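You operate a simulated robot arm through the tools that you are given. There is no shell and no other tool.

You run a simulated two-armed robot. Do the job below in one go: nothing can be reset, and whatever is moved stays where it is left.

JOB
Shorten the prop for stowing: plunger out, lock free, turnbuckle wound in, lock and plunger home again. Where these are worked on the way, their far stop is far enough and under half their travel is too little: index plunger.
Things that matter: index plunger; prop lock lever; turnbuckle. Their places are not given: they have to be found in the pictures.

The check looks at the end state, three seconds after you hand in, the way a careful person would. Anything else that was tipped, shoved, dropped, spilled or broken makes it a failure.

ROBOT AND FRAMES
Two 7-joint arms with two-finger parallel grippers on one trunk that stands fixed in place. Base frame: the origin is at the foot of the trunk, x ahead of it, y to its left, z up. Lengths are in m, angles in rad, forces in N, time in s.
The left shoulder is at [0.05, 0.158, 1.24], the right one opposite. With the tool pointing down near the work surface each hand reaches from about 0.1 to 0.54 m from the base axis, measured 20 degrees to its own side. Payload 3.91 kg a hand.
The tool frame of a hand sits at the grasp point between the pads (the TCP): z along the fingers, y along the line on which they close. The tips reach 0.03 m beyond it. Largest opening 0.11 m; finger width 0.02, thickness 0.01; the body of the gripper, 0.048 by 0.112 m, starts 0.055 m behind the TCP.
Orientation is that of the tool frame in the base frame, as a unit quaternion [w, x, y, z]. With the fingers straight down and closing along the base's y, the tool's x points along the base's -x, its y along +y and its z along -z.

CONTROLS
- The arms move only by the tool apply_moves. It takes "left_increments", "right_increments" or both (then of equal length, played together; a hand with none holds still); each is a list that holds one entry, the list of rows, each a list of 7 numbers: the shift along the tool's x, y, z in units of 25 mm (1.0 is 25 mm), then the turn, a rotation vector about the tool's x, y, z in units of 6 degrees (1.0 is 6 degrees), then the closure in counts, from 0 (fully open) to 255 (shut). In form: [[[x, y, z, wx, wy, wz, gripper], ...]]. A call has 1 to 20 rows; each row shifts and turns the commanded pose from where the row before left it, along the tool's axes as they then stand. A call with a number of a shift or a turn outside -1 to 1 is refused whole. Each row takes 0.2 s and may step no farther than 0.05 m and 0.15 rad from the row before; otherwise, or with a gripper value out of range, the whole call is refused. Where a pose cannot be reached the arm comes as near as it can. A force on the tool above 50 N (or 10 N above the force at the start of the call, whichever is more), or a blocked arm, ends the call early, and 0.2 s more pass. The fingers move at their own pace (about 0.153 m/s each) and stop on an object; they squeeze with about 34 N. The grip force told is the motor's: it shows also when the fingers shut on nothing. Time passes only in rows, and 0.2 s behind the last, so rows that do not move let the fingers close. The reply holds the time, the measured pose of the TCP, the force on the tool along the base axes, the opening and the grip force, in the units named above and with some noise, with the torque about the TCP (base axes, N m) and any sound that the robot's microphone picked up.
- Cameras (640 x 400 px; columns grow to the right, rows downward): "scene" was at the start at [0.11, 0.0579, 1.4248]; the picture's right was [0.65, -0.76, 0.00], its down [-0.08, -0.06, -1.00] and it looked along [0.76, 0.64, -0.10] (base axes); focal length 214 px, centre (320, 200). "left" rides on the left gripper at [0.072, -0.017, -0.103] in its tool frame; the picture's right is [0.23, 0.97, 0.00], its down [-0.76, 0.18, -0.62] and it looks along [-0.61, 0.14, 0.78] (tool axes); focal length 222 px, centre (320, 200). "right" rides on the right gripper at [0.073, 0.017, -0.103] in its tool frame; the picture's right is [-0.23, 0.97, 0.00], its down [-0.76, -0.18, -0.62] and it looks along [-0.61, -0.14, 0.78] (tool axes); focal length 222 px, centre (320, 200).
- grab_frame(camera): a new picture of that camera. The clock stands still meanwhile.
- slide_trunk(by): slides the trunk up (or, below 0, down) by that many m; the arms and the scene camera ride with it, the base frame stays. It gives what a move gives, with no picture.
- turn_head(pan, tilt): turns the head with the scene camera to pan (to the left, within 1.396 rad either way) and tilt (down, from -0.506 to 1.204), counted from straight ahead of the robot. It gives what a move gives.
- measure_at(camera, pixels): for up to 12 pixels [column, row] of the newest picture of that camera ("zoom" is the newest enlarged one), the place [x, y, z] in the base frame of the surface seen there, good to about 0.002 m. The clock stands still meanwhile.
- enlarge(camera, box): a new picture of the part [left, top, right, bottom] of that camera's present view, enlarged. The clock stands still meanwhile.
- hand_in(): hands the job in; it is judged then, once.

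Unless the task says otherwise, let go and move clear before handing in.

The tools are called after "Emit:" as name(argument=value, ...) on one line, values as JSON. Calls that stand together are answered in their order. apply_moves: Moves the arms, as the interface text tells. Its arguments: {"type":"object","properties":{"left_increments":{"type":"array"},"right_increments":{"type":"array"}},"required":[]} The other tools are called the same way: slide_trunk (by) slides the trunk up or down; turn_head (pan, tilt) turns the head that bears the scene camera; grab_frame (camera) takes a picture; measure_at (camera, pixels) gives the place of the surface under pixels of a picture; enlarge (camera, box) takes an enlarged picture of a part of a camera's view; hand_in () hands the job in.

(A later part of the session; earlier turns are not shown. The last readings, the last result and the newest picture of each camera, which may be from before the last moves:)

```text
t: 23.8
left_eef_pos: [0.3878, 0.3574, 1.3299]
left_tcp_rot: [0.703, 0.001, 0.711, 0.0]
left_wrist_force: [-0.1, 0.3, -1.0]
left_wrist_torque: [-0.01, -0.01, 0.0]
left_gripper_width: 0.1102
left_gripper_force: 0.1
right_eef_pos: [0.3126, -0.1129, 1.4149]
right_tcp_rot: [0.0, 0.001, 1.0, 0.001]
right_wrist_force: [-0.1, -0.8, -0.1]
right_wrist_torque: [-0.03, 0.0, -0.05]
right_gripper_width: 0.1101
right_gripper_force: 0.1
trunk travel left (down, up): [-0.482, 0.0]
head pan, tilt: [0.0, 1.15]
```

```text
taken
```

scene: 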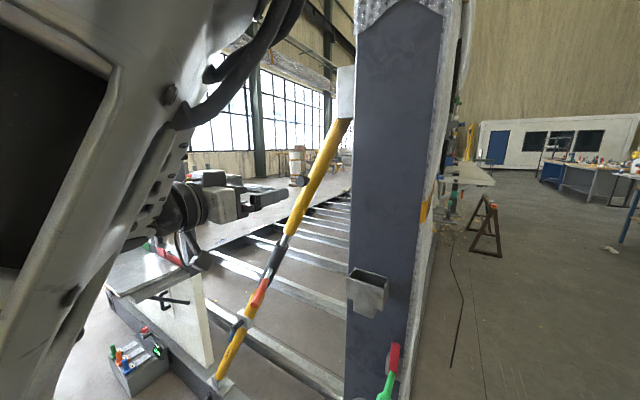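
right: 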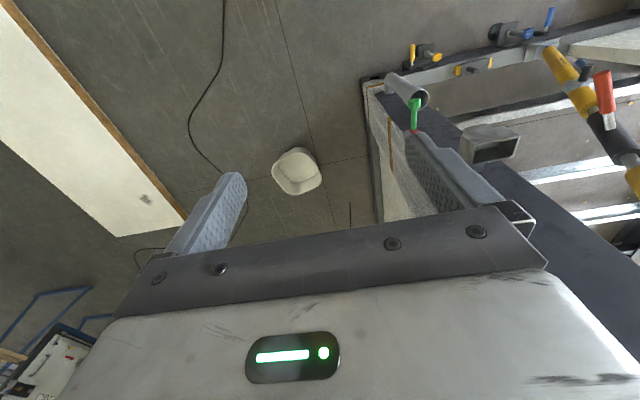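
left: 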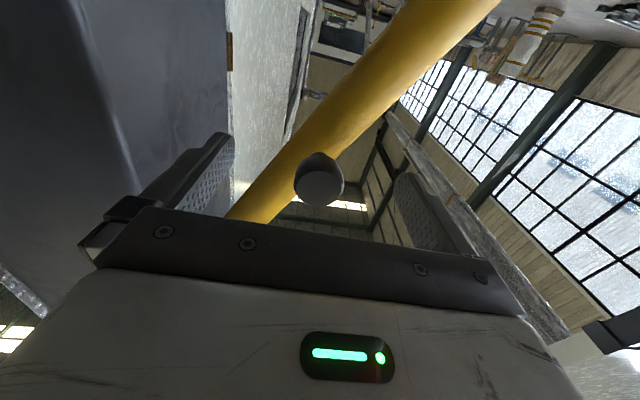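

The view shows the left hand clear in front of the prop. I'll lower the trunk in two steps so the left arm can reach the lock lever at z≈0.69.

Emit:
slide_trunk(by=-0.2)

Emit:
grab_frame(camera="left")

Emit:
grab_frame(camera="scene")

```text
t: 26.0
left_eef_pos: [0.3883, 0.3581, 1.1292]
left_tcp_rot: [0.704, 0.001, 0.71, -0.001]
left_wrist_force: [0.1, 0.0, -1.3]
left_wrist_torque: [0.0, 0.04, -0.01]
left_gripper_width: 0.11
left_gripper_force: 0.1
right_eef_pos: [0.313, -0.1143, 1.2154]
right_tcp_rot: [0.0, 0.001, 1.0, 0.001]
right_wrist_force: [0.1, -0.3, 0.1]
right_wrist_torque: [0.0, -0.01, -0.01]
right_gripper_width: 0.1099
right_gripper_force: 0.0
trunk travel left (down, up): [-0.282, 0.2]
head pan, tilt: [0.0, 1.15]
```

```text
taken
```

left: 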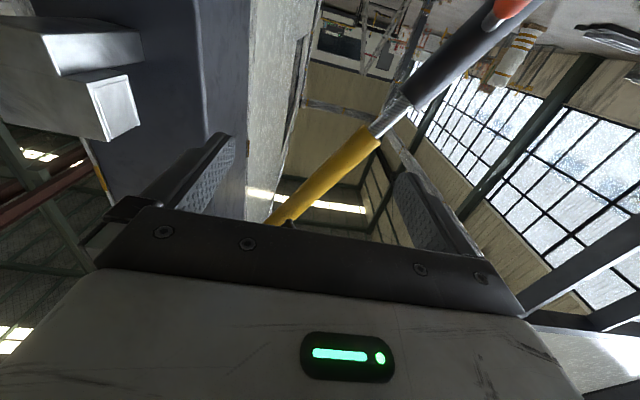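

```text
taken
```

scene: 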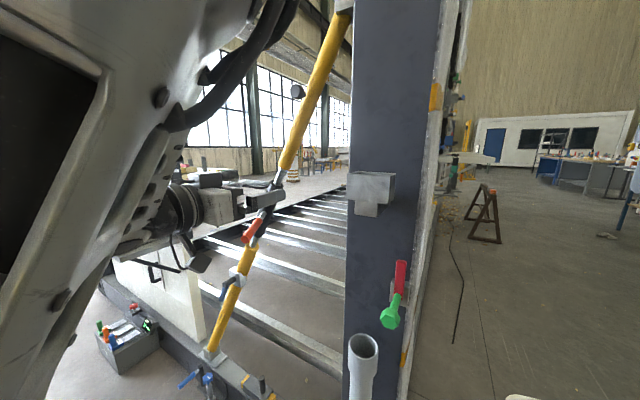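

All clear at z≈1.13. Before lowering further I'll shift the left hand 0.2 m to the left (above the red bar's height) while yawing it 30° to the left.

Emit:
apply_moves(left_increments=[[[0, 1, 0, -1, 0, 0, 0], [0, 0.99, 0.105, -1, 0, 0, 0], [0, 0.97, 0.208, -1, 0, 0, 0], [0, 0.951, 0.309, -1, 0, 0, 0], [0, 0.914, 0.407, -1, 0, 0, 0], [0, 0.866, 0.5, 0, 0, 0, 0], [0, 0.866, 0.5, 0, 0, 0, 0], [0, 0.866, 0.5, 0, 0, 0, 0], [0, 0, 0, 0, 0, 0, 0]]])

Emit:
grab_frame(camera="scene")

Emit:
grab_frame(camera="left")

```text
t: 28.0
left_eef_pos: [0.3865, 0.5579, 1.1342]
left_tcp_rot: [0.683, -0.182, 0.683, 0.184]
left_wrist_force: [0.2, 0.1, -0.5]
left_wrist_torque: [-0.02, 0.0, 0.01]
left_gripper_width: 0.1099
left_gripper_force: 0.0
right_eef_pos: [0.3123, -0.1132, 1.2149]
right_tcp_rot: [0.0, 0.001, 1.0, 0.001]
right_wrist_force: [0.4, 0.8, 0.6]
right_wrist_torque: [0.0, 0.01, 0.02]
right_gripper_width: 0.1099
right_gripper_force: 0.2
trunk travel left (down, up): [-0.282, 0.2]
head pan, tilt: [0.0, 1.15]
```

```text
taken
```

scene: 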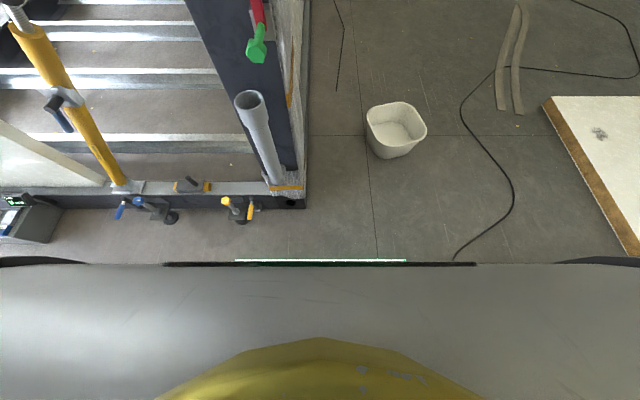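

```text
taken
```

left: 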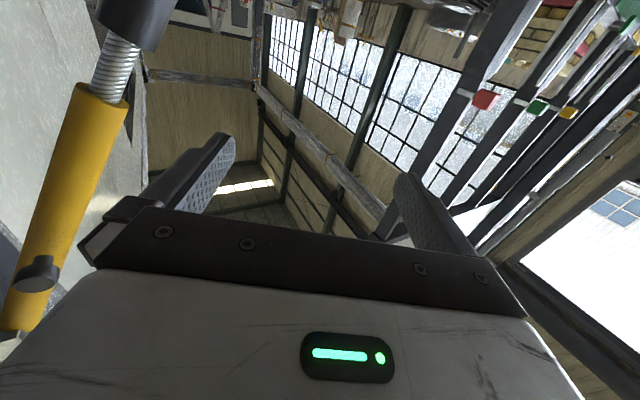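

The scene picture now truly looks down (pan 0, tilt 1.15), showing the lock lever at (60,115). I'll turn the head to the lever and lower the trunk another 0.2 m.

Emit:
turn_head(pan=0.75, tilt=0.55)

Emit:
slide_trunk(by=-0.2)

Emit:
grab_frame(camera="scene")

Emit:
grab_frame(camera="left")

```text
t: 29.1
left_eef_pos: [0.3876, 0.5587, 1.1339]
left_tcp_rot: [0.683, -0.183, 0.683, 0.184]
left_wrist_force: [0.2, -0.2, -0.4]
left_wrist_torque: [0.01, -0.02, 0.02]
left_gripper_width: 0.1099
left_gripper_force: 0.1
right_eef_pos: [0.3117, -0.1134, 1.2159]
right_tcp_rot: [-0.001, 0.001, 1.0, 0.001]
right_wrist_force: [1.2, 0.1, -0.4]
right_wrist_torque: [0.03, -0.02, 0.02]
right_gripper_width: 0.11
right_gripper_force: 0.1
trunk travel left (down, up): [-0.282, 0.2]
head pan, tilt: [0.75, 0.55]
```

```text
t: 31.2
left_eef_pos: [0.3856, 0.5582, 0.9334]
left_tcp_rot: [0.684, -0.181, 0.683, 0.182]
left_wrist_force: [-0.8, 0.6, 0.3]
left_wrist_torque: [-0.04, 0.0, 0.02]
left_gripper_width: 0.1099
left_gripper_force: 0.1
right_eef_pos: [0.3123, -0.1134, 1.0131]
right_tcp_rot: [0.0, 0.001, 1.0, 0.001]
right_wrist_force: [0.0, 0.4, 0.8]
right_wrist_torque: [0.03, 0.01, -0.01]
right_gripper_width: 0.11
right_gripper_force: 0.1
trunk travel left (down, up): [-0.082, 0.4]
head pan, tilt: [0.75, 0.55]
```

```text
taken
```

scene: 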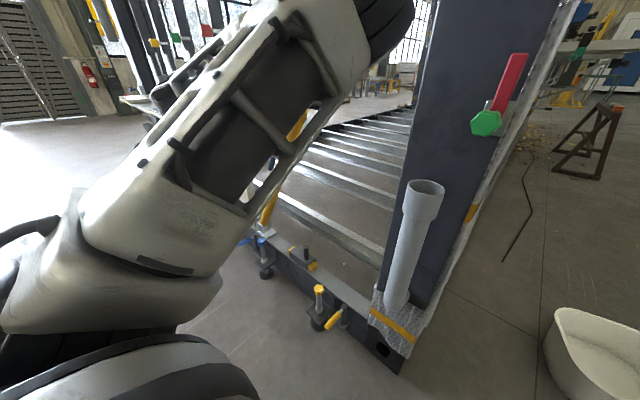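

```text
taken
```

left: 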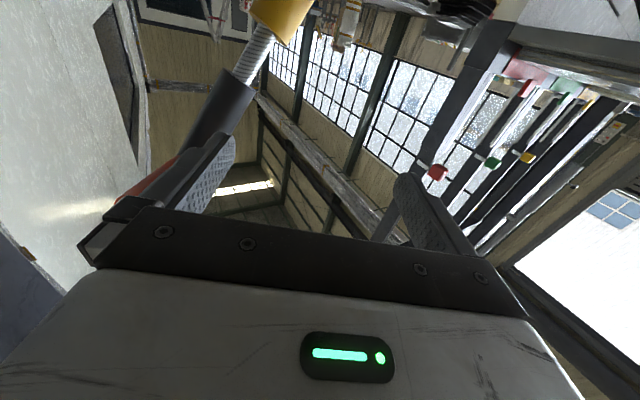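

The left hand is at (0.386,0.558,0.933). I'll descend to a pre-grasp spot about 0.1 m in front of the blue lever and then roll the hand 28° to match the lever's tilt.

Emit:
apply_moves(left_increments=[[[1, 0.2, 0.2, 0, 0, 0, 0], [1, 0.2, 0.2, 0, 0, 0, 0], [1, 0.2, 0.2, 0, 0, 0, 0], [1, 0.2, 0.2, 0, 0, 0, 0], [1, 0.2, 0.2, 0, 0, 0, 0], [1, 0.2, 0.2, 0, 0, 0, 0], [1, 0.2, 0.2, 0, 0, 0, 0], [1, 0.2, 0.2, 0, 0, 0, 0], [1, 0.2, 0.2, 0, 0, 0, 0], [1, 0.15, 0.2, 0, 0, 0, 0], [0, 0, 0, 0, 0, 0, 0]]])

Emit:
grab_frame(camera="left")

Emit:
grab_frame(camera="scene")

```text
t: 33.6
left_eef_pos: [0.4067, 0.6262, 0.6833]
left_tcp_rot: [0.684, -0.182, 0.682, 0.183]
left_wrist_force: [0.3, -0.9, -0.4]
left_wrist_torque: [0.03, 0.01, -0.01]
left_gripper_width: 0.1099
left_gripper_force: 0.0
right_eef_pos: [0.3132, -0.1136, 1.0161]
right_tcp_rot: [0.0, 0.001, 1.0, 0.0]
right_wrist_force: [-0.8, 0.7, 0.7]
right_wrist_torque: [0.02, 0.03, -0.01]
right_gripper_width: 0.11
right_gripper_force: 0.0
trunk travel left (down, up): [-0.082, 0.4]
head pan, tilt: [0.75, 0.55]
```

```text
taken
```

left: 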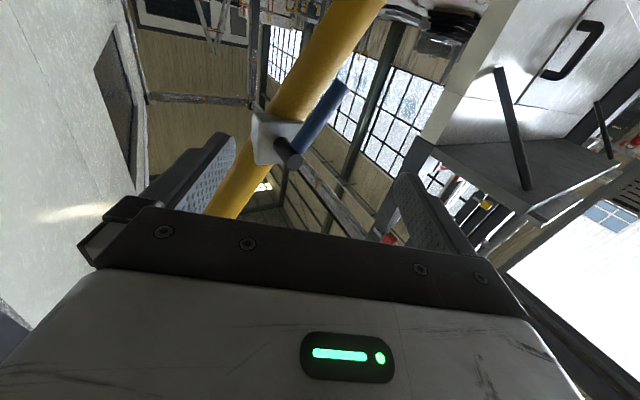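

```text
taken
```

scene: 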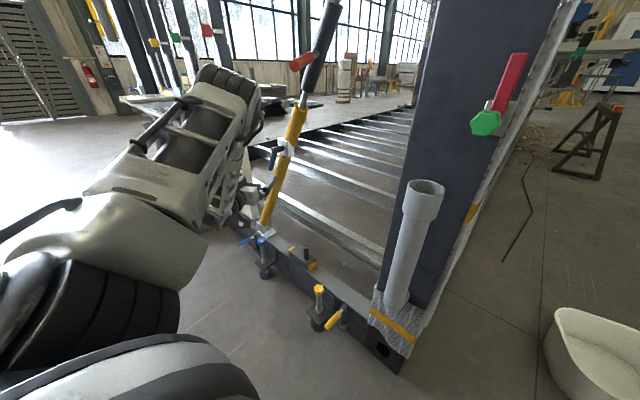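

The left camera shows the black shaft end at (288,158) and the blue grip from (300,145) to (340,90). I'll measure them closely.

Emit:
enlarge(camera="left", box=[230, 60, 390, 180])

Emit:
measure_at(camera="left", pixels=[[293, 160], [280, 145], [305, 140], [312, 130], [322, 115], [330, 105], [338, 93], [333, 98], [265, 130], [285, 120]])

```text
3.33 times, centred on (310, 120) of left
```

zoom: 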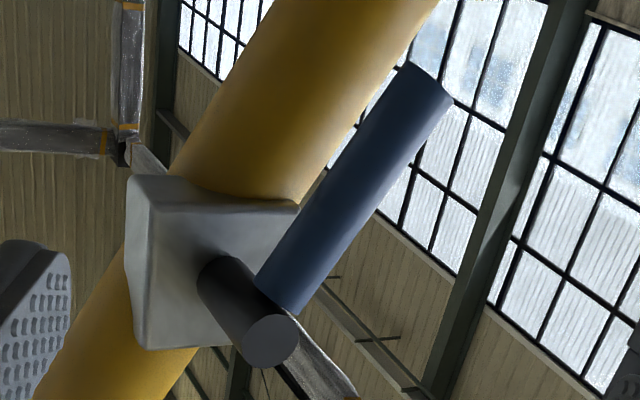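

```text
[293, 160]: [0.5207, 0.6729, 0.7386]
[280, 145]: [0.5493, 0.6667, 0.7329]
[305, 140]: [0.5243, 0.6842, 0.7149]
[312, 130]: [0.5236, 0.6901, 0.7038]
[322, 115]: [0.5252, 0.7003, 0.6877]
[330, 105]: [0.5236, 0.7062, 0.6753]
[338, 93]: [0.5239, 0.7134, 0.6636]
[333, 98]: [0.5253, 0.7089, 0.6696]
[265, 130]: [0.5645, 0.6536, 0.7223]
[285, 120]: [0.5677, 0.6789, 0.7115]
```

The lever's shaft axis is at (y 0.673, z 0.739) and its grip runs to a tip near (0.5325,0.716,0.658). I'll roll 28°, part-close to about 50 mm opening, and advance part-way.

Emit:
apply_moves(left_increments=[[[0.25, 0.25, 0, 0, 0, 0.93, 60], [0, 0, 0, 0, 0, 0.93, 120], [0, 0, 0, 0, 0, 0.93, 139], [0, 0, 0, 0, 0, 0.93, 139], [0, 0, 0, 0, 0, 0.93, 139], [0, 0, 0.9, 0, 0, 0, 139], [0, 0, 0.9, 0, 0, 0, 139], [0, 0, 0.9, 0, 0, 0, 139], [0, 0, 0, 0, 0, 0, 139]]])

Emit:
grab_frame(camera="left")

Emit:
measure_at(camera="left", pixels=[[320, 150], [320, 130], [320, 170], [320, 110]])

```text
t: 35.6
left_eef_pos: [0.4624, 0.6652, 0.6797]
left_tcp_rot: [0.619, -0.012, 0.707, 0.342]
left_wrist_force: [0.8, -0.5, -0.4]
left_wrist_torque: [0.02, -0.02, 0.02]
left_gripper_width: 0.0504
left_gripper_force: 0.0
right_eef_pos: [0.3124, -0.113, 1.0146]
right_tcp_rot: [0.001, 0.001, 1.0, 0.001]
right_wrist_force: [-0.5, -0.3, -0.3]
right_wrist_torque: [0.0, 0.02, 0.03]
right_gripper_width: 0.1102
right_gripper_force: 0.1
trunk travel left (down, up): [-0.082, 0.4]
head pan, tilt: [0.75, 0.55]
```

```text
taken
```

left: 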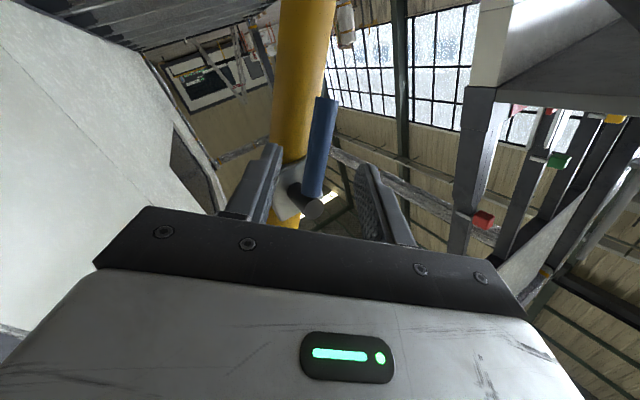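

```text
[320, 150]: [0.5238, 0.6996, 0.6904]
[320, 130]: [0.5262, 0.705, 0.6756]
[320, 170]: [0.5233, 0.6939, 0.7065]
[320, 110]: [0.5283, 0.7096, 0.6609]
```

The lever sits centred between the fingers (column ≈320). I'll advance the remaining 69 mm and check before closing.

Emit:
apply_moves(left_increments=[[[0.05, 0, 0.92, 0, 0, 0, 139], [0.05, 0, 0.92, 0, 0, 0, 139], [0, 0, 0.92, 0, 0, 0, 139], [0, 0, 0, 0, 0, 0, 139]]])

Emit:
grab_frame(camera="left")

Emit:
measure_at(camera="left", pixels=[[320, 150], [320, 130], [320, 170], [320, 110], [320, 190]])

Emit:
enlarge(camera="scene", box=[210, 110, 330, 240])

```text
t: 36.6
left_eef_pos: [0.5155, 0.7043, 0.6843]
left_tcp_rot: [0.619, -0.012, 0.708, 0.34]
left_wrist_force: [0.2, 0.0, 0.3]
left_wrist_torque: [0.0, 0.01, -0.02]
left_gripper_width: 0.0504
left_gripper_force: 0.0
left hand out of reach, approached as far as the arm can: row 2, 3
right_eef_pos: [0.3127, -0.1136, 1.0152]
right_tcp_rot: [0.001, 0.001, 1.0, 0.001]
right_wrist_force: [0.6, 0.2, 0.4]
right_wrist_torque: [0.04, 0.0, -0.02]
right_gripper_width: 0.1101
right_gripper_force: 0.0
trunk travel left (down, up): [-0.082, 0.4]
head pan, tilt: [0.75, 0.55]
```

```text
taken
```

left: 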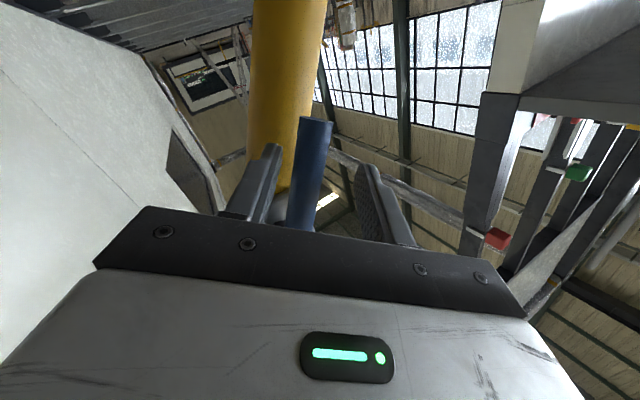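

```text
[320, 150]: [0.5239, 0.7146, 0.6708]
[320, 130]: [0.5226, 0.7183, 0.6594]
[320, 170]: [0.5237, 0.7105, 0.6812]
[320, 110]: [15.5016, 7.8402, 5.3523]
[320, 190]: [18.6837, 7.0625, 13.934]
```

```text
3.08 times, centred on (270, 175) of scene
```

zoom: 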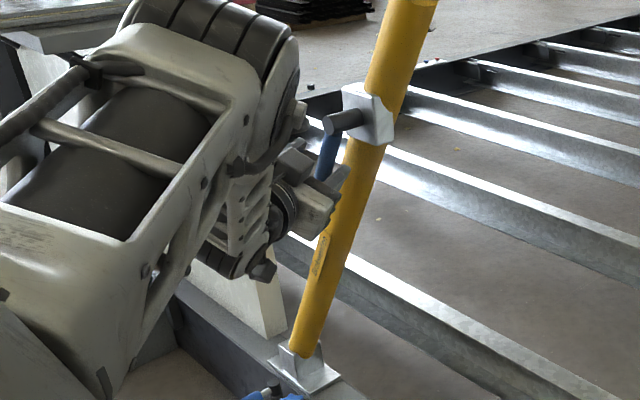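

The lever is between the finger pads, but the arm reports it is at its reach limit here. I'll back off 70 mm, drop the trunk another 0.08 m to gain reach, and re-approach.

Emit:
apply_moves(left_increments=[[[0, 0, -0.95, 0, 0, 0, 139], [0, 0, -0.95, 0, 0, 0, 139], [0, 0, -0.9, 0, 0, 0, 139], [0, 0, 0, 0, 0, 0, 139]]])

Emit:
slide_trunk(by=-0.078)

```text
t: 37.6
left_eef_pos: [0.4517, 0.6698, 0.684]
left_tcp_rot: [0.619, -0.013, 0.706, 0.342]
left_wrist_force: [-0.6, 0.7, 0.2]
left_wrist_torque: [0.01, 0.01, 0.04]
left_gripper_width: 0.05
left_gripper_force: 0.0
right_eef_pos: [0.3118, -0.1135, 1.0159]
right_tcp_rot: [0.001, 0.001, 1.0, 0.001]
right_wrist_force: [0.3, -0.6, -0.1]
right_wrist_torque: [0.0, -0.01, 0.02]
right_gripper_width: 0.1098
right_gripper_force: 0.1
trunk travel left (down, up): [-0.082, 0.4]
head pan, tilt: [0.75, 0.55]
```

```text
t: 38.8
left_eef_pos: [0.4524, 0.6689, 0.6055]
left_tcp_rot: [0.619, -0.012, 0.707, 0.342]
left_wrist_force: [0.3, -0.1, -0.4]
left_wrist_torque: [0.0, 0.01, 0.01]
left_gripper_width: 0.0498
left_gripper_force: 0.0
right_eef_pos: [0.313, -0.1138, 0.938]
right_tcp_rot: [0.0, 0.0, 1.0, 0.001]
right_wrist_force: [-0.2, -0.2, -0.9]
right_wrist_torque: [0.03, 0.02, 0.02]
right_gripper_width: 0.1099
right_gripper_force: 0.1
trunk travel left (down, up): [-0.004, 0.478]
head pan, tilt: [0.75, 0.55]
```

Now re-approach: up 72 mm, then forward 74 mm toward the lever.

Emit:
apply_moves(left_increments=[[[-0.89, 0.37, 0, 0, 0, 0, 139], [-0.89, 0.37, 0, 0, 0, 0, 139], [-0.88, 0.36, 0, 0, 0, 0, 139], [0, 0, 0.98, 0, 0, 0, 139], [0, 0, 0.98, 0, 0, 0, 139], [0, 0, 0.98, 0, 0, 0, 139], [0, 0, 0, 0, 0, 0, 139]]])

Emit:
grab_frame(camera="left")

Emit:
grab_frame(camera="scene")

```text
t: 40.4
left_eef_pos: [0.5217, 0.6995, 0.6796]
left_tcp_rot: [0.619, -0.013, 0.706, 0.343]
left_wrist_force: [-0.8, -0.1, -0.1]
left_wrist_torque: [-0.01, 0.03, 0.0]
left_gripper_width: 0.0501
left_gripper_force: 0.1
right_eef_pos: [0.3122, -0.1147, 0.9367]
right_tcp_rot: [0.0, 0.0, 1.0, 0.001]
right_wrist_force: [-0.1, 0.2, -0.3]
right_wrist_torque: [0.0, -0.01, -0.02]
right_gripper_width: 0.1101
right_gripper_force: 0.1
trunk travel left (down, up): [-0.004, 0.478]
head pan, tilt: [0.75, 0.55]
```

```text
taken
```

left: 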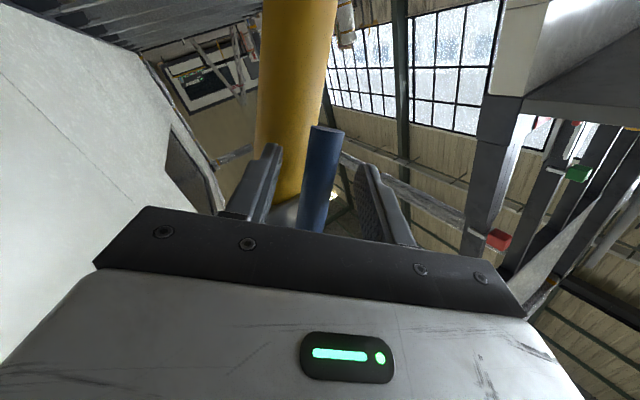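

```text
taken
```

scene: 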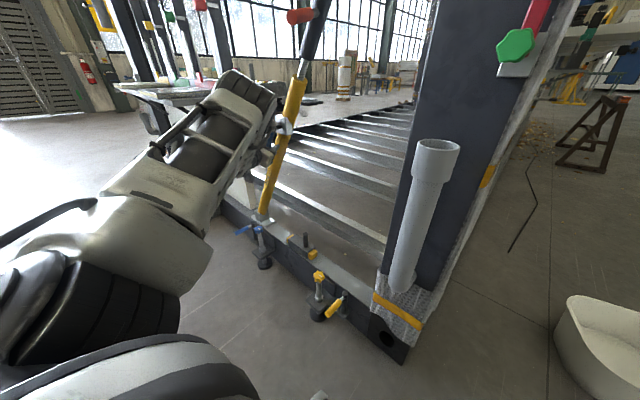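

Reached without limit; the blue grip lies between the pads. I'll close on it.

Emit:
apply_moves(left_increments=[[[0, 0, 0, 0, 0, 0, 200], [0, 0, 0, 0, 0, 0, 255], [0, 0, 0, 0, 0, 0, 255], [0, 0, 0, 0, 0, 0, 255]]])

Emit:
grab_frame(camera="left")

```text
t: 41.4
left_eef_pos: [0.5207, 0.7008, 0.6798]
left_tcp_rot: [0.62, -0.013, 0.706, 0.342]
left_wrist_force: [4.0, 8.3, -0.5]
left_wrist_torque: [-0.51, -1.11, -0.47]
left_gripper_width: 0.0194
left_gripper_force: 45.3
right_eef_pos: [0.3128, -0.1137, 0.9378]
right_tcp_rot: [0.0, 0.001, 1.0, 0.0]
right_wrist_force: [0.5, 0.5, -0.1]
right_wrist_torque: [0.03, -0.01, -0.02]
right_gripper_width: 0.1101
right_gripper_force: 0.1
trunk travel left (down, up): [-0.004, 0.478]
head pan, tilt: [0.75, 0.55]
```

```text
taken
```

left: 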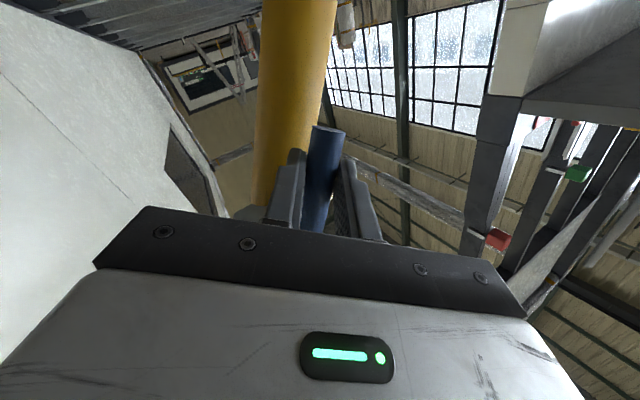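

The lever is gripped (opening 19 mm). I'll test the swing direction with a small turn about the shaft to the left (+x rotation), about 9°.

Emit:
apply_moves(left_increments=[[[-0.01, 0.122, 0.06, -0.117, -0.221, 0.433, 255], [-0.01, 0.122, 0.06, -0.117, -0.221, 0.433, 255], [-0.01, 0.122, 0.06, -0.117, -0.221, 0.433, 255], [0, 0, 0, 0, 0, 0, 255]]])

Emit:
grab_frame(camera="left")

```text
t: 42.4
left_eef_pos: [0.5221, 0.7095, 0.685]
left_tcp_rot: [0.619, 0.036, 0.677, 0.397]
left_wrist_force: [21.3, 18.5, 6.6]
left_wrist_torque: [-1.26, 0.1, 0.2]
left_gripper_width: 0.0198
left_gripper_force: 45.2
right_eef_pos: [0.3114, -0.1133, 0.9369]
right_tcp_rot: [0.0, 0.0, 1.0, 0.0]
right_wrist_force: [-0.5, -0.3, 0.5]
right_wrist_torque: [-0.01, -0.02, 0.0]
right_gripper_width: 0.1099
right_gripper_force: 0.1
trunk travel left (down, up): [-0.004, 0.478]
head pan, tilt: [0.75, 0.55]
```

```text
taken
```

left: 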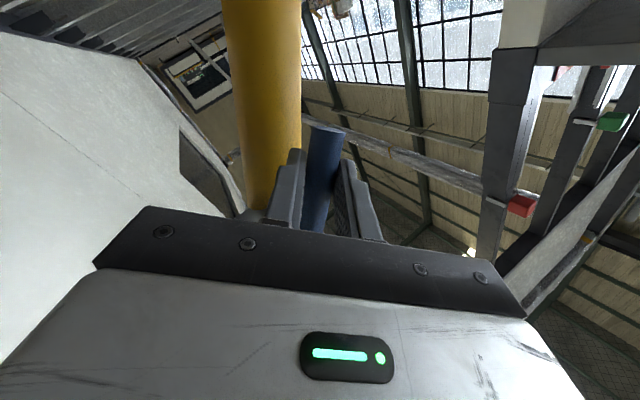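

The lever rotated with the hand (relative to the yellow tube it turned ~8–9°), so left is a free direction. I'll keep turning, with a slight +x relief for the 21 N sideways load.

Emit:
apply_moves(left_increments=[[[-0.024, 0.095, 0.112, -0.117, -0.221, 0.433, 255], [-0.01, 0.122, 0.06, -0.117, -0.221, 0.433, 255], [-0.01, 0.122, 0.06, -0.117, -0.221, 0.433, 255], [-0.01, 0.122, 0.06, -0.117, -0.221, 0.433, 255], [0, 0, 0, 0, 0, 0, 255]]])

Emit:
grab_frame(camera="left")

```text
t: 43.6
left_eef_pos: [0.521, 0.7182, 0.6927]
left_tcp_rot: [0.611, 0.101, 0.632, 0.465]
left_wrist_force: [15.7, 18.0, 8.5]
left_wrist_torque: [-1.22, 0.03, 0.2]
left_gripper_width: 0.0201
left_gripper_force: 45.0
right_eef_pos: [0.3117, -0.1131, 0.9375]
right_tcp_rot: [-0.001, 0.0, 1.0, 0.001]
right_wrist_force: [0.7, -0.5, 0.6]
right_wrist_torque: [0.03, 0.01, 0.02]
right_gripper_width: 0.1098
right_gripper_force: 0.0
trunk travel left (down, up): [-0.004, 0.478]
head pan, tilt: [0.75, 0.55]
```

```text
taken
```

left: 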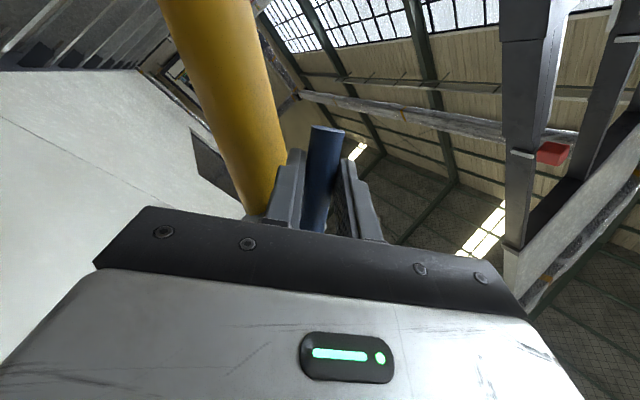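

The lever has turned about 19° with a steady ~1.2 N m friction torque. I'll continue.

Emit:
apply_moves(left_increments=[[[-0.014, 0.171, 0.084, -0.164, -0.309, 0.606, 255], [-0.014, 0.171, 0.084, -0.164, -0.309, 0.606, 255], [-0.014, 0.171, 0.084, -0.164, -0.309, 0.606, 255], [-0.014, 0.171, 0.084, -0.164, -0.309, 0.606, 255], [-0.014, 0.171, 0.084, -0.164, -0.309, 0.606, 255], [0, 0, 0, 0, 0, 0, 255]]])

Emit:
grab_frame(camera="left")

Emit:
enlarge(camera="scene", box=[210, 80, 330, 240])

```text
t: 45.0
left_eef_pos: [0.5201, 0.7324, 0.7095]
left_tcp_rot: [0.581, 0.21, 0.538, 0.573]
left_wrist_force: [10.2, 21.3, -0.2]
left_wrist_torque: [-0.67, -0.26, -0.57]
left_gripper_width: 0.0205
left_gripper_force: 44.9
right_eef_pos: [0.3122, -0.1123, 0.9373]
right_tcp_rot: [0.0, 0.001, 1.0, -0.001]
right_wrist_force: [0.1, -0.2, -0.1]
right_wrist_torque: [-0.03, 0.01, -0.02]
right_gripper_width: 0.1101
right_gripper_force: 0.1
trunk travel left (down, up): [-0.004, 0.478]
head pan, tilt: [0.75, 0.55]
```

```text
taken
```

left: 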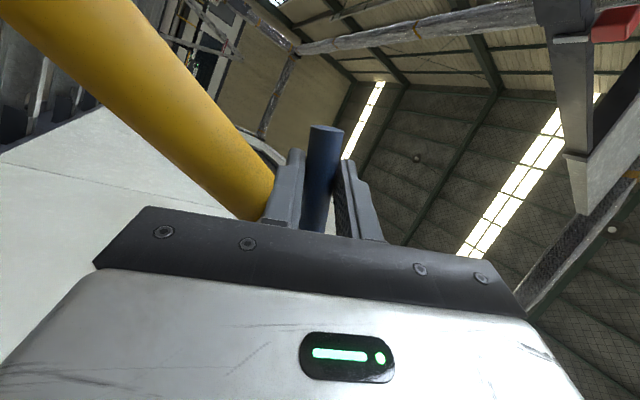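

```text
2.50 times, centred on (270, 160) of scene
```

zoom: 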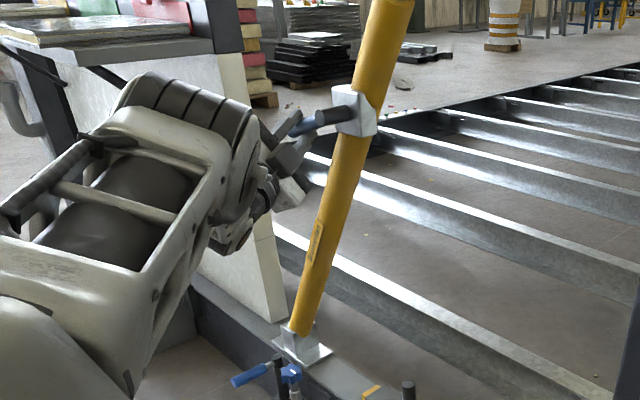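

Rotated about 38° and still free (force ~21 N steady). I'll continue until a stop is felt.

Emit:
apply_moves(left_increments=[[[-0.014, 0.171, 0.084, -0.164, -0.309, 0.606, 255], [-0.014, 0.171, 0.084, -0.164, -0.309, 0.606, 255], [-0.014, 0.171, 0.084, -0.164, -0.309, 0.606, 255], [-0.014, 0.171, 0.084, -0.164, -0.309, 0.606, 255], [-0.014, 0.171, 0.084, -0.164, -0.309, 0.606, 255], [0, 0, 0, 0, 0, 0, 255]]])

Emit:
grab_frame(camera="left")

Emit:
enlarge(camera="scene", box=[210, 80, 330, 240])

```text
t: 46.4
left_eef_pos: [0.5187, 0.7362, 0.7372]
left_tcp_rot: [0.532, 0.312, 0.427, 0.661]
left_wrist_force: [11.7, 30.6, 6.8]
left_wrist_torque: [-0.52, 0.03, 0.21]
left_gripper_width: 0.0194
left_gripper_force: 44.9
left hand out of reach, approached as far as the arm can: row 5
right_eef_pos: [0.3117, -0.1129, 0.9376]
right_tcp_rot: [0.0, 0.001, 1.0, 0.0]
right_wrist_force: [0.1, 0.4, 0.2]
right_wrist_torque: [0.05, 0.01, 0.0]
right_gripper_width: 0.11
right_gripper_force: 0.0
trunk travel left (down, up): [-0.004, 0.478]
head pan, tilt: [0.75, 0.55]
```

```text
taken
```

left: 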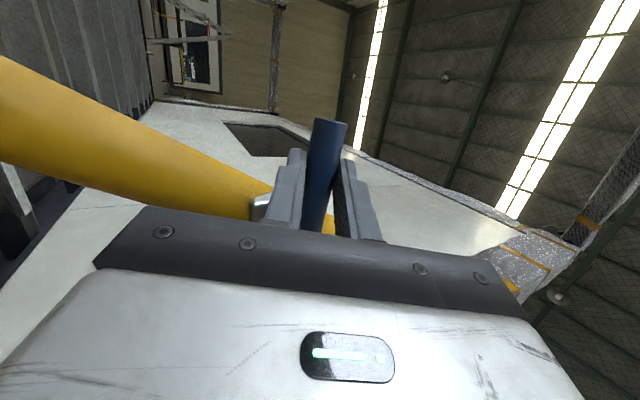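

```text
2.50 times, centred on (270, 160) of scene
```

zoom: 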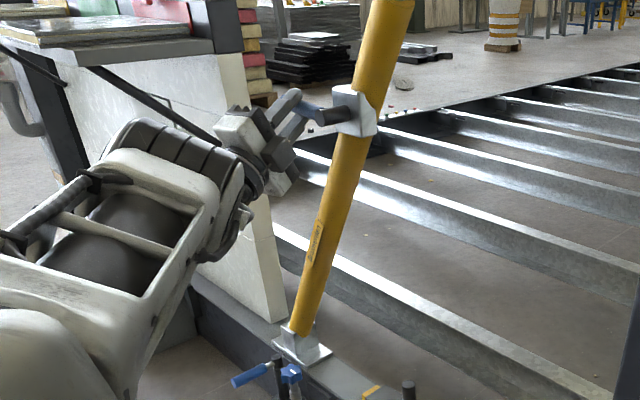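

The lever is now about 63° from home (horizontal), and the arm ran out of reach in this rolled posture. I'll open, back off and check that the lever stays, then push it further from below with the hand un-rolled.

Emit:
apply_moves(left_increments=[[[0, 0, 0, 0, 0, 0, 200], [0, 0, 0, 0, 0, 0, 130], [0, 0, 0, 0, 0, 0, 130], [0, 0, -0.9, 0, 0, 0, 130], [0, 0, -0.9, 0, 0, 0, 130], [0, 0, -0.9, 0, 0, 0, 130], [0, 0, 0, 0, 0, 0, 130]]])

Emit:
grab_frame(camera="left")

Emit:
enlarge(camera="scene", box=[230, 80, 330, 180])

```text
t: 48.0
left_eef_pos: [0.462, 0.7181, 0.7085]
left_tcp_rot: [0.534, 0.313, 0.423, 0.661]
left_wrist_force: [-0.2, -0.3, -0.6]
left_wrist_torque: [0.03, -0.02, 0.0]
left_gripper_width: 0.054
left_gripper_force: 0.1
right_eef_pos: [0.3124, -0.1142, 0.9371]
right_tcp_rot: [0.0, 0.0, 1.0, 0.002]
right_wrist_force: [-0.1, -0.1, -0.8]
right_wrist_torque: [0.03, 0.02, -0.02]
right_gripper_width: 0.1099
right_gripper_force: 0.1
trunk travel left (down, up): [-0.004, 0.478]
head pan, tilt: [0.75, 0.55]
```

```text
taken
```

left: 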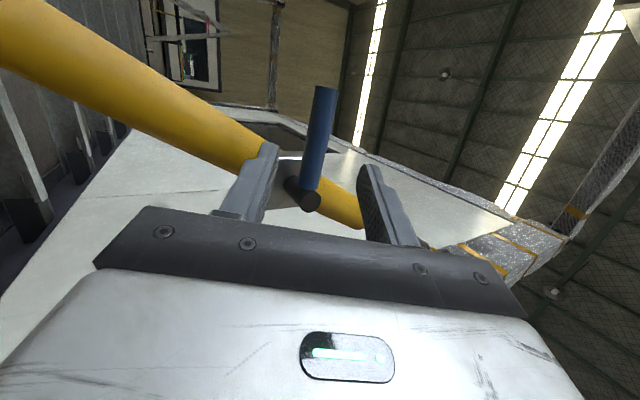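

```text
4.00 times, centred on (280, 130) of scene
```

zoom: 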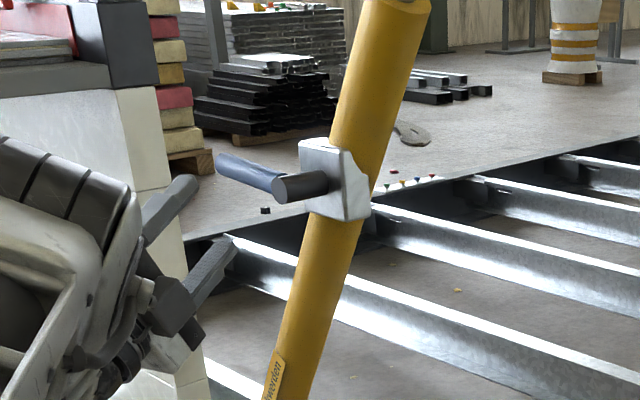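

The lever stayed put and now points left/up. I'll measure its direction.

Emit:
measure_at(camera="zoom", pixels=[[228, 165], [245, 172], [265, 180], [285, 190], [310, 185], [340, 180]])

Emit:
measure_at(camera="left", pixels=[[324, 95], [320, 120], [316, 150], [312, 175], [311, 202], [295, 185]])

```text
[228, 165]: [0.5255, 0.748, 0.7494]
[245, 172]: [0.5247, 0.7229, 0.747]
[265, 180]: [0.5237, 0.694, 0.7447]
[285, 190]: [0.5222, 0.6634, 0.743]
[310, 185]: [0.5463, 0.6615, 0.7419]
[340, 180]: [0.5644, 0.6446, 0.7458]
```

```text
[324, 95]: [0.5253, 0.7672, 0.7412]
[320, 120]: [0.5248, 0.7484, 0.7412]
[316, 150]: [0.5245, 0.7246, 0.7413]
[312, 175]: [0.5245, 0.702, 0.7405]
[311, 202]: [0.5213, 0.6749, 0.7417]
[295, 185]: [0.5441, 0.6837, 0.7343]
```

The lever is now horizontal, pointing +y (about 62° turned). I'll rotate the hand back to an un-rolled, 30°-yawed pose with fingers shut, ready to push from underneath.

Emit:
apply_moves(left_increments=[[[0, 0, -0.5, 0.234, 0.442, -0.866, 130], [0, 0, 0, 0.234, 0.442, -0.866, 180], [0, 0, 0, 0.234, 0.442, -0.866, 255], [0, 0, 0, 0.234, 0.442, -0.866, 255], [0, 0, 0, 0.234, 0.442, -0.866, 255], [0, 0, 0, 0.234, 0.442, -0.866, 255], [0, 0, 0, 0.234, 0.442, -0.866, 255], [0, 0, 0, 0.234, 0.442, -0.866, 255], [0, 0, 0, 0.234, 0.442, -0.866, 255], [0, 0, 0, 0.234, 0.442, -0.866, 255], [0, 0, 0, 0.12, 0.22, -0.433, 255], [0, 0, 0, 0, 0, -0.93, 255], [0, 0, 0, 0, 0, -0.93, 255], [0, 0, 0, 0, 0, -0.93, 255], [0, 0, 0, 0, 0, -0.93, 255], [0, 0, 0, 0, 0, -0.93, 255], [0, 0, 0, 0, 0, 0, 255]]])

Emit:
grab_frame(camera="left")

Emit:
enlarge(camera="scene", box=[210, 80, 330, 200])

```text
t: 51.6
left_eef_pos: [0.4513, 0.7159, 0.7024]
left_tcp_rot: [0.683, -0.183, 0.683, 0.183]
left_wrist_force: [0.0, -0.4, -0.4]
left_wrist_torque: [0.0, -0.02, 0.0]
left_gripper_width: 0.0
left_gripper_force: 33.4
right_eef_pos: [0.312, -0.1136, 0.9373]
right_tcp_rot: [0.0, 0.001, 1.0, 0.0]
right_wrist_force: [0.4, -0.5, -0.5]
right_wrist_torque: [0.02, 0.02, 0.02]
right_gripper_width: 0.1099
right_gripper_force: 0.0
trunk travel left (down, up): [-0.004, 0.478]
head pan, tilt: [0.75, 0.55]
```

```text
taken
```

left: 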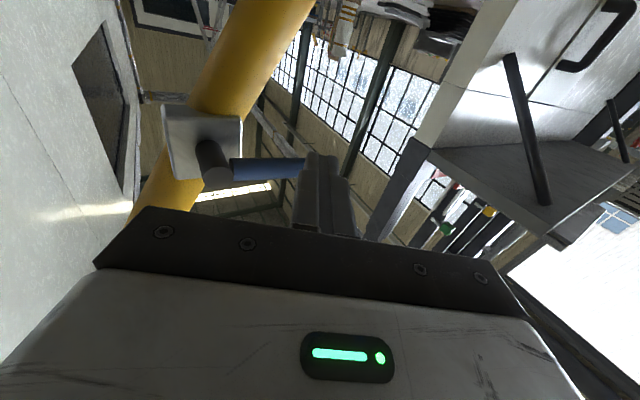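

```text
3.33 times, centred on (270, 140) of scene
```

zoom: 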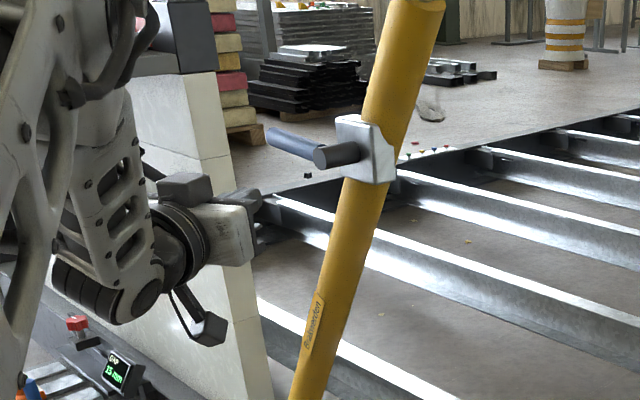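

Fingers are shut and the hand is just below and in front of the horizontal lever. I'll slide under it and push up in small steps.

Emit:
apply_moves(left_increments=[[[0, -0.43, 0.84, 0, 0, 0, 255], [0, -0.43, 0.84, 0, 0, 0, 255], [0, -0.42, 0.84, 0, 0, 0, 255], [0, 0, 0, 0, 0, 0, 255]]])

Emit:
grab_frame(camera="left")

Emit:
enlarge(camera="scene", box=[230, 80, 330, 180])

```text
t: 52.6
left_eef_pos: [0.5196, 0.7204, 0.7036]
left_tcp_rot: [0.683, -0.184, 0.682, 0.184]
left_wrist_force: [-0.7, 0.9, 0.2]
left_wrist_torque: [0.01, 0.03, -0.01]
left_gripper_width: 0.0
left_gripper_force: 33.5
right_eef_pos: [0.312, -0.1147, 0.9369]
right_tcp_rot: [0.0, 0.001, 1.0, 0.001]
right_wrist_force: [-0.1, -0.3, 0.2]
right_wrist_torque: [0.04, 0.01, -0.01]
right_gripper_width: 0.1099
right_gripper_force: 0.1
trunk travel left (down, up): [-0.004, 0.478]
head pan, tilt: [0.75, 0.55]
```

```text
taken
```

left: 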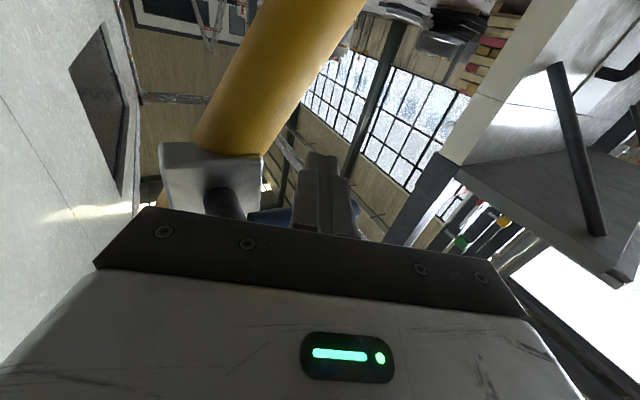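

```text
4.00 times, centred on (280, 130) of scene
```

zoom: 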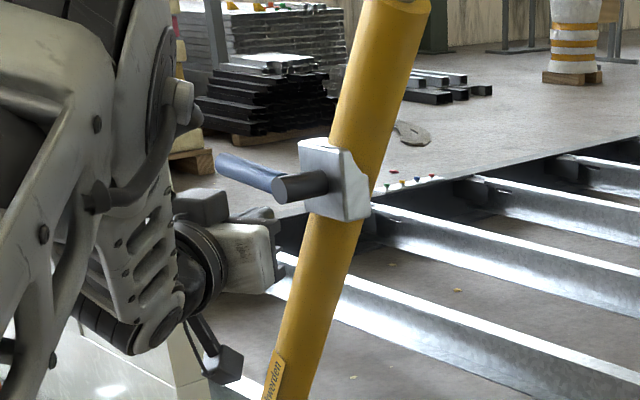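

Under the lever and in place; now I'll push straight up in 6 mm steps.

Emit:
apply_moves(left_increments=[[[-0.5, 0, 0, 0, 0, 0, 255], [-0.25, 0, 0, 0, 0, 0, 255], [-0.25, 0, 0, 0, 0, 0, 255], [-0.25, 0, 0, 0, 0, 0, 255], [0, 0, 0, 0, 0, 0, 255]]])

Emit:
enlarge(camera="scene", box=[230, 80, 330, 180])

```text
t: 53.8
left_eef_pos: [0.5194, 0.72, 0.7315]
left_tcp_rot: [0.683, -0.183, 0.683, 0.183]
left_wrist_force: [-7.5, -2.8, -7.0]
left_wrist_torque: [0.13, -0.04, -0.11]
left_gripper_width: 0.0
left_gripper_force: 33.8
right_eef_pos: [0.3117, -0.1128, 0.9379]
right_tcp_rot: [-0.001, 0.0, 1.0, 0.0]
right_wrist_force: [-0.2, 0.0, 0.6]
right_wrist_torque: [0.0, -0.04, -0.04]
right_gripper_width: 0.1097
right_gripper_force: 0.1
trunk travel left (down, up): [-0.004, 0.478]
head pan, tilt: [0.75, 0.55]
```

```text
4.00 times, centred on (280, 130) of scene
```

zoom: 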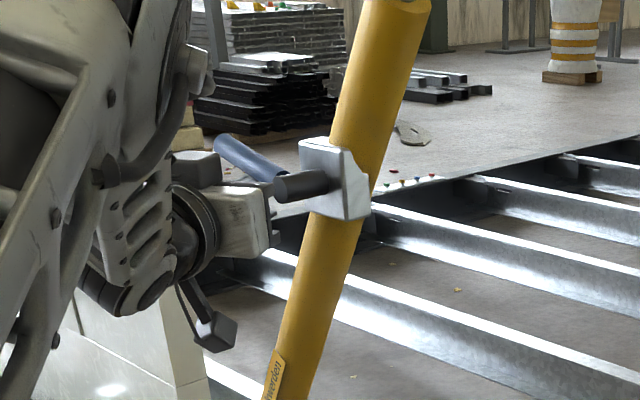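

The lever is being pushed up (tip now at zoom (220,142)) with only ~7 N. Continue upward.

Emit:
apply_moves(left_increments=[[[-0.25, 0, 0, 0, 0, 0, 255], [-0.25, 0, 0, 0, 0, 0, 255], [-0.25, 0, 0, 0, 0, 0, 255], [-0.25, 0, 0, 0, 0, 0, 255], [0, 0, 0, 0, 0, 0, 255]]])

Emit:
enlarge(camera="scene", box=[230, 80, 330, 180])

```text
t: 55.0
left_eef_pos: [0.5175, 0.7224, 0.7381]
left_tcp_rot: [0.669, -0.187, 0.696, 0.181]
left_wrist_force: [-8.1, -12.1, -46.6]
left_wrist_torque: [0.32, 0.56, -0.29]
left_gripper_width: 0.0001
left_gripper_force: 34.5
right_eef_pos: [0.3129, -0.1111, 0.9374]
right_tcp_rot: [-0.001, 0.001, 1.0, -0.001]
right_wrist_force: [0.1, 0.1, 0.6]
right_wrist_torque: [0.0, 0.01, 0.02]
right_gripper_width: 0.1101
right_gripper_force: 0.1
trunk travel left (down, up): [-0.004, 0.478]
head pan, tilt: [0.75, 0.55]
```

```text
4.00 times, centred on (280, 130) of scene
```

zoom: 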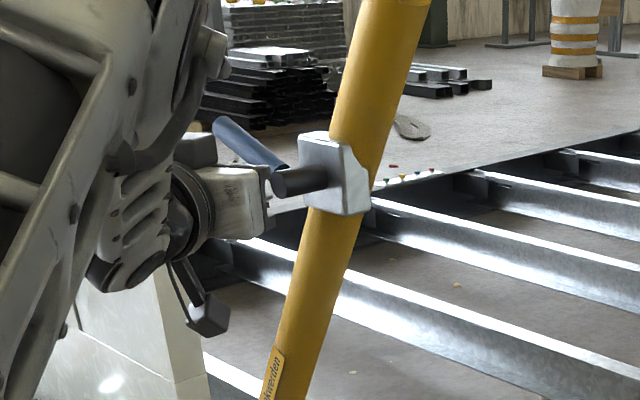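

Force rose to 47 N downward on the tool at z≈0.738: the lever has hit its far stop. I'll measure its direction and ease off.

Emit:
measure_at(camera="zoom", pixels=[[218, 125], [235, 140], [255, 152], [275, 165], [290, 180], [320, 175]])

Emit:
apply_moves(left_increments=[[[0.5, 0, 0, 0, 0, 0, 255], [0.5, 0, 0, 0, 0, 0, 255], [0.5, 0, 0, 0, 0, 0, 255], [0, 0, -0.9, 0, 0, 0, 255], [0, 0, -0.9, 0, 0, 0, 255], [0, 0, -0.9, 0, 0, 0, 255], [0, 0, 0, 0, 0, 0, 255]]])

Emit:
enlarge(camera="scene", box=[230, 80, 330, 180])

Emit:
grab_frame(camera="left")

```text
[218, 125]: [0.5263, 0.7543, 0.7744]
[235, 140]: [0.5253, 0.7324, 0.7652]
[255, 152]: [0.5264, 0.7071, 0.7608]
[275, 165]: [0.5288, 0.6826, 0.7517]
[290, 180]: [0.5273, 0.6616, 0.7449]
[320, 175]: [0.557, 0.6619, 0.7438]
```

```text
t: 56.6
left_eef_pos: [0.4618, 0.6861, 0.7225]
left_tcp_rot: [0.684, -0.182, 0.682, 0.183]
left_wrist_force: [0.0, -0.4, -0.1]
left_wrist_torque: [-0.01, -0.02, 0.01]
left_gripper_width: 0.0001
left_gripper_force: 33.9
right_eef_pos: [0.312, -0.1142, 0.9372]
right_tcp_rot: [0.0, 0.001, 1.0, 0.002]
right_wrist_force: [0.6, 0.0, 0.2]
right_wrist_torque: [-0.02, -0.01, 0.0]
right_gripper_width: 0.1098
right_gripper_force: 0.1
trunk travel left (down, up): [-0.004, 0.478]
head pan, tilt: [0.75, 0.55]
```

```text
4.00 times, centred on (280, 130) of scene
```

zoom: 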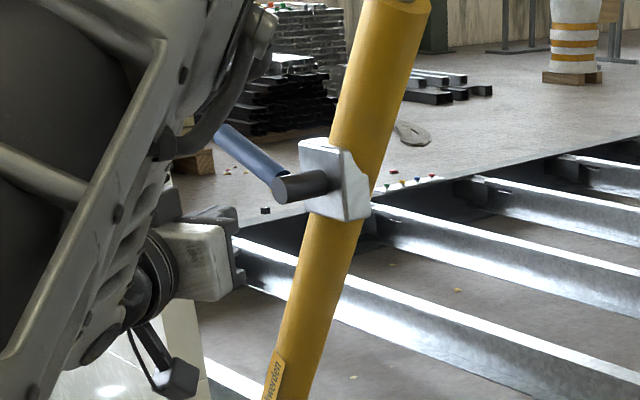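

```text
taken
```

left: 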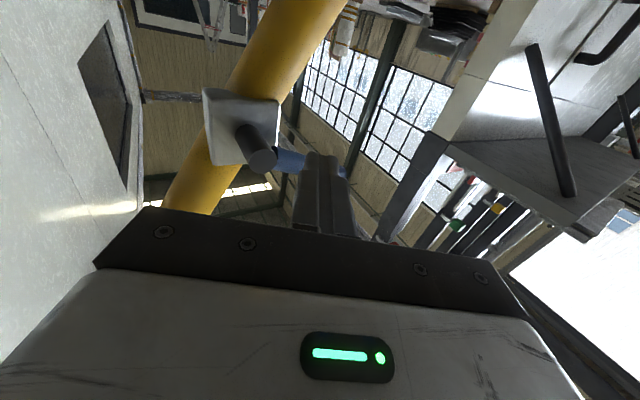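

The lever reached its stop about 79–80° from home and stays there. Now the turnbuckle: I'll back off and raise the trunk 0.3 m so the hand can come at the red bar from above.

Emit:
apply_moves(left_increments=[[[0, 0, -1, 0, 0, 0, 255], [0, 0, -1, 0, 0, 0, 200], [0, 0, -0.6, 0, 0, 0, 130], [0, 0, 0, 0, 0, 0, 100]]])

Emit:
slide_trunk(by=0.3)

Emit:
turn_head(pan=0.7, tilt=0.4)

Emit:
grab_frame(camera="scene")

Emit:
grab_frame(camera="left")

```text
t: 57.6
left_eef_pos: [0.4064, 0.6534, 0.7206]
left_tcp_rot: [0.684, -0.182, 0.682, 0.184]
left_wrist_force: [0.0, -0.2, -0.3]
left_wrist_torque: [0.03, 0.01, 0.03]
left_gripper_width: 0.0667
left_gripper_force: 0.1
right_eef_pos: [0.3109, -0.1132, 0.9372]
right_tcp_rot: [0.0, 0.001, 1.0, 0.001]
right_wrist_force: [0.9, 0.0, -0.5]
right_wrist_torque: [-0.03, 0.01, -0.01]
right_gripper_width: 0.1101
right_gripper_force: 0.0
trunk travel left (down, up): [-0.004, 0.478]
head pan, tilt: [0.75, 0.55]
```

```text
t: 60.6
left_eef_pos: [0.4064, 0.6543, 1.0197]
left_tcp_rot: [0.683, -0.182, 0.684, 0.182]
left_wrist_force: [-0.4, 0.1, 0.1]
left_wrist_torque: [0.0, -0.03, 0.02]
left_gripper_width: 0.0667
left_gripper_force: 0.1
right_eef_pos: [0.3127, -0.1135, 1.2371]
right_tcp_rot: [0.0, 0.001, 1.0, 0.001]
right_wrist_force: [0.1, -0.5, -0.4]
right_wrist_torque: [-0.03, -0.04, 0.02]
right_gripper_width: 0.1102
right_gripper_force: 0.1
trunk travel left (down, up): [-0.304, 0.178]
head pan, tilt: [0.75, 0.55]
```

```text
t: 61.3
left_eef_pos: [0.4057, 0.6535, 1.0211]
left_tcp_rot: [0.683, -0.183, 0.683, 0.183]
left_wrist_force: [0.1, 0.0, 0.6]
left_wrist_torque: [0.02, 0.02, 0.04]
left_gripper_width: 0.0666
left_gripper_force: 0.0
right_eef_pos: [0.3111, -0.1135, 1.2384]
right_tcp_rot: [0.0, 0.001, 1.0, 0.001]
right_wrist_force: [-0.5, -0.4, 0.5]
right_wrist_torque: [-0.04, -0.01, 0.01]
right_gripper_width: 0.1101
right_gripper_force: 0.0
trunk travel left (down, up): [-0.304, 0.178]
head pan, tilt: [0.7, 0.4]
```

```text
taken
```

scene: 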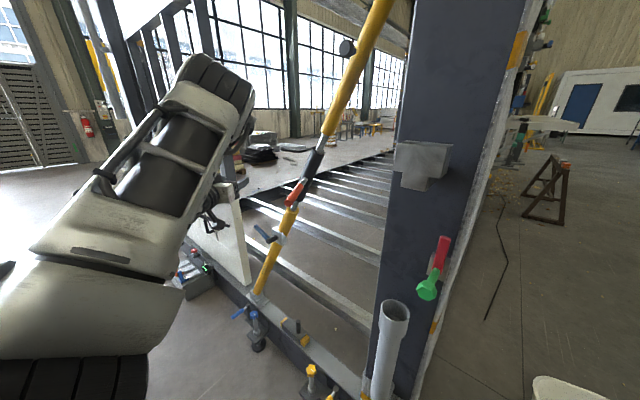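

```text
taken
```

left: 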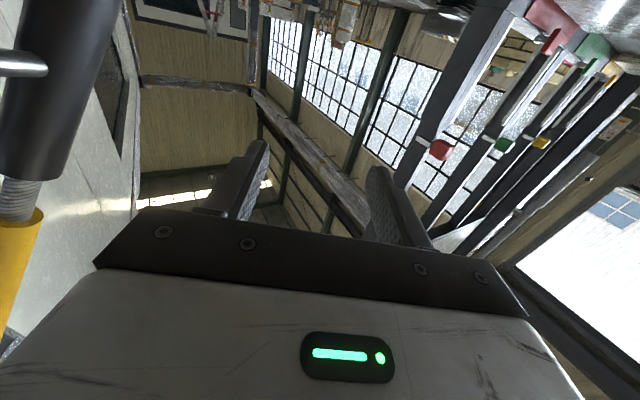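

Now the scene gives a clean view of the turnbuckle around (305,170). I'll zoom and measure its baseline geometry (thread gaps and bar).

Emit:
enlarge(camera="scene", box=[270, 120, 350, 230])

Emit:
measure_at(camera="zoom", pixels=[[320, 200], [300, 220], [280, 250], [260, 270]])

```text
3.64 times, centred on (310, 175) of scene
```

zoom: 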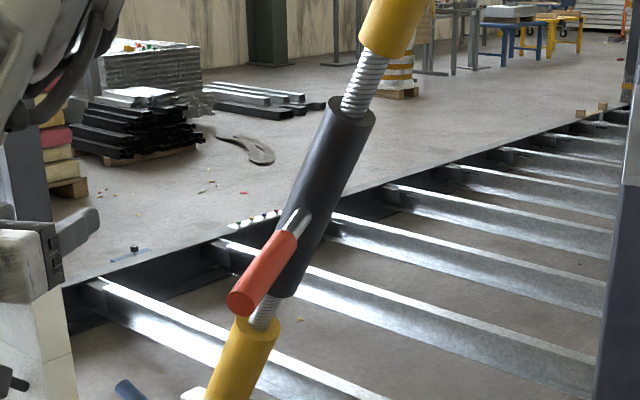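

```text
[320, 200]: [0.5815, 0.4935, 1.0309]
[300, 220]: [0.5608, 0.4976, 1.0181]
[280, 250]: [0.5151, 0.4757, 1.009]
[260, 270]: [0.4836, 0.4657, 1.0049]
```

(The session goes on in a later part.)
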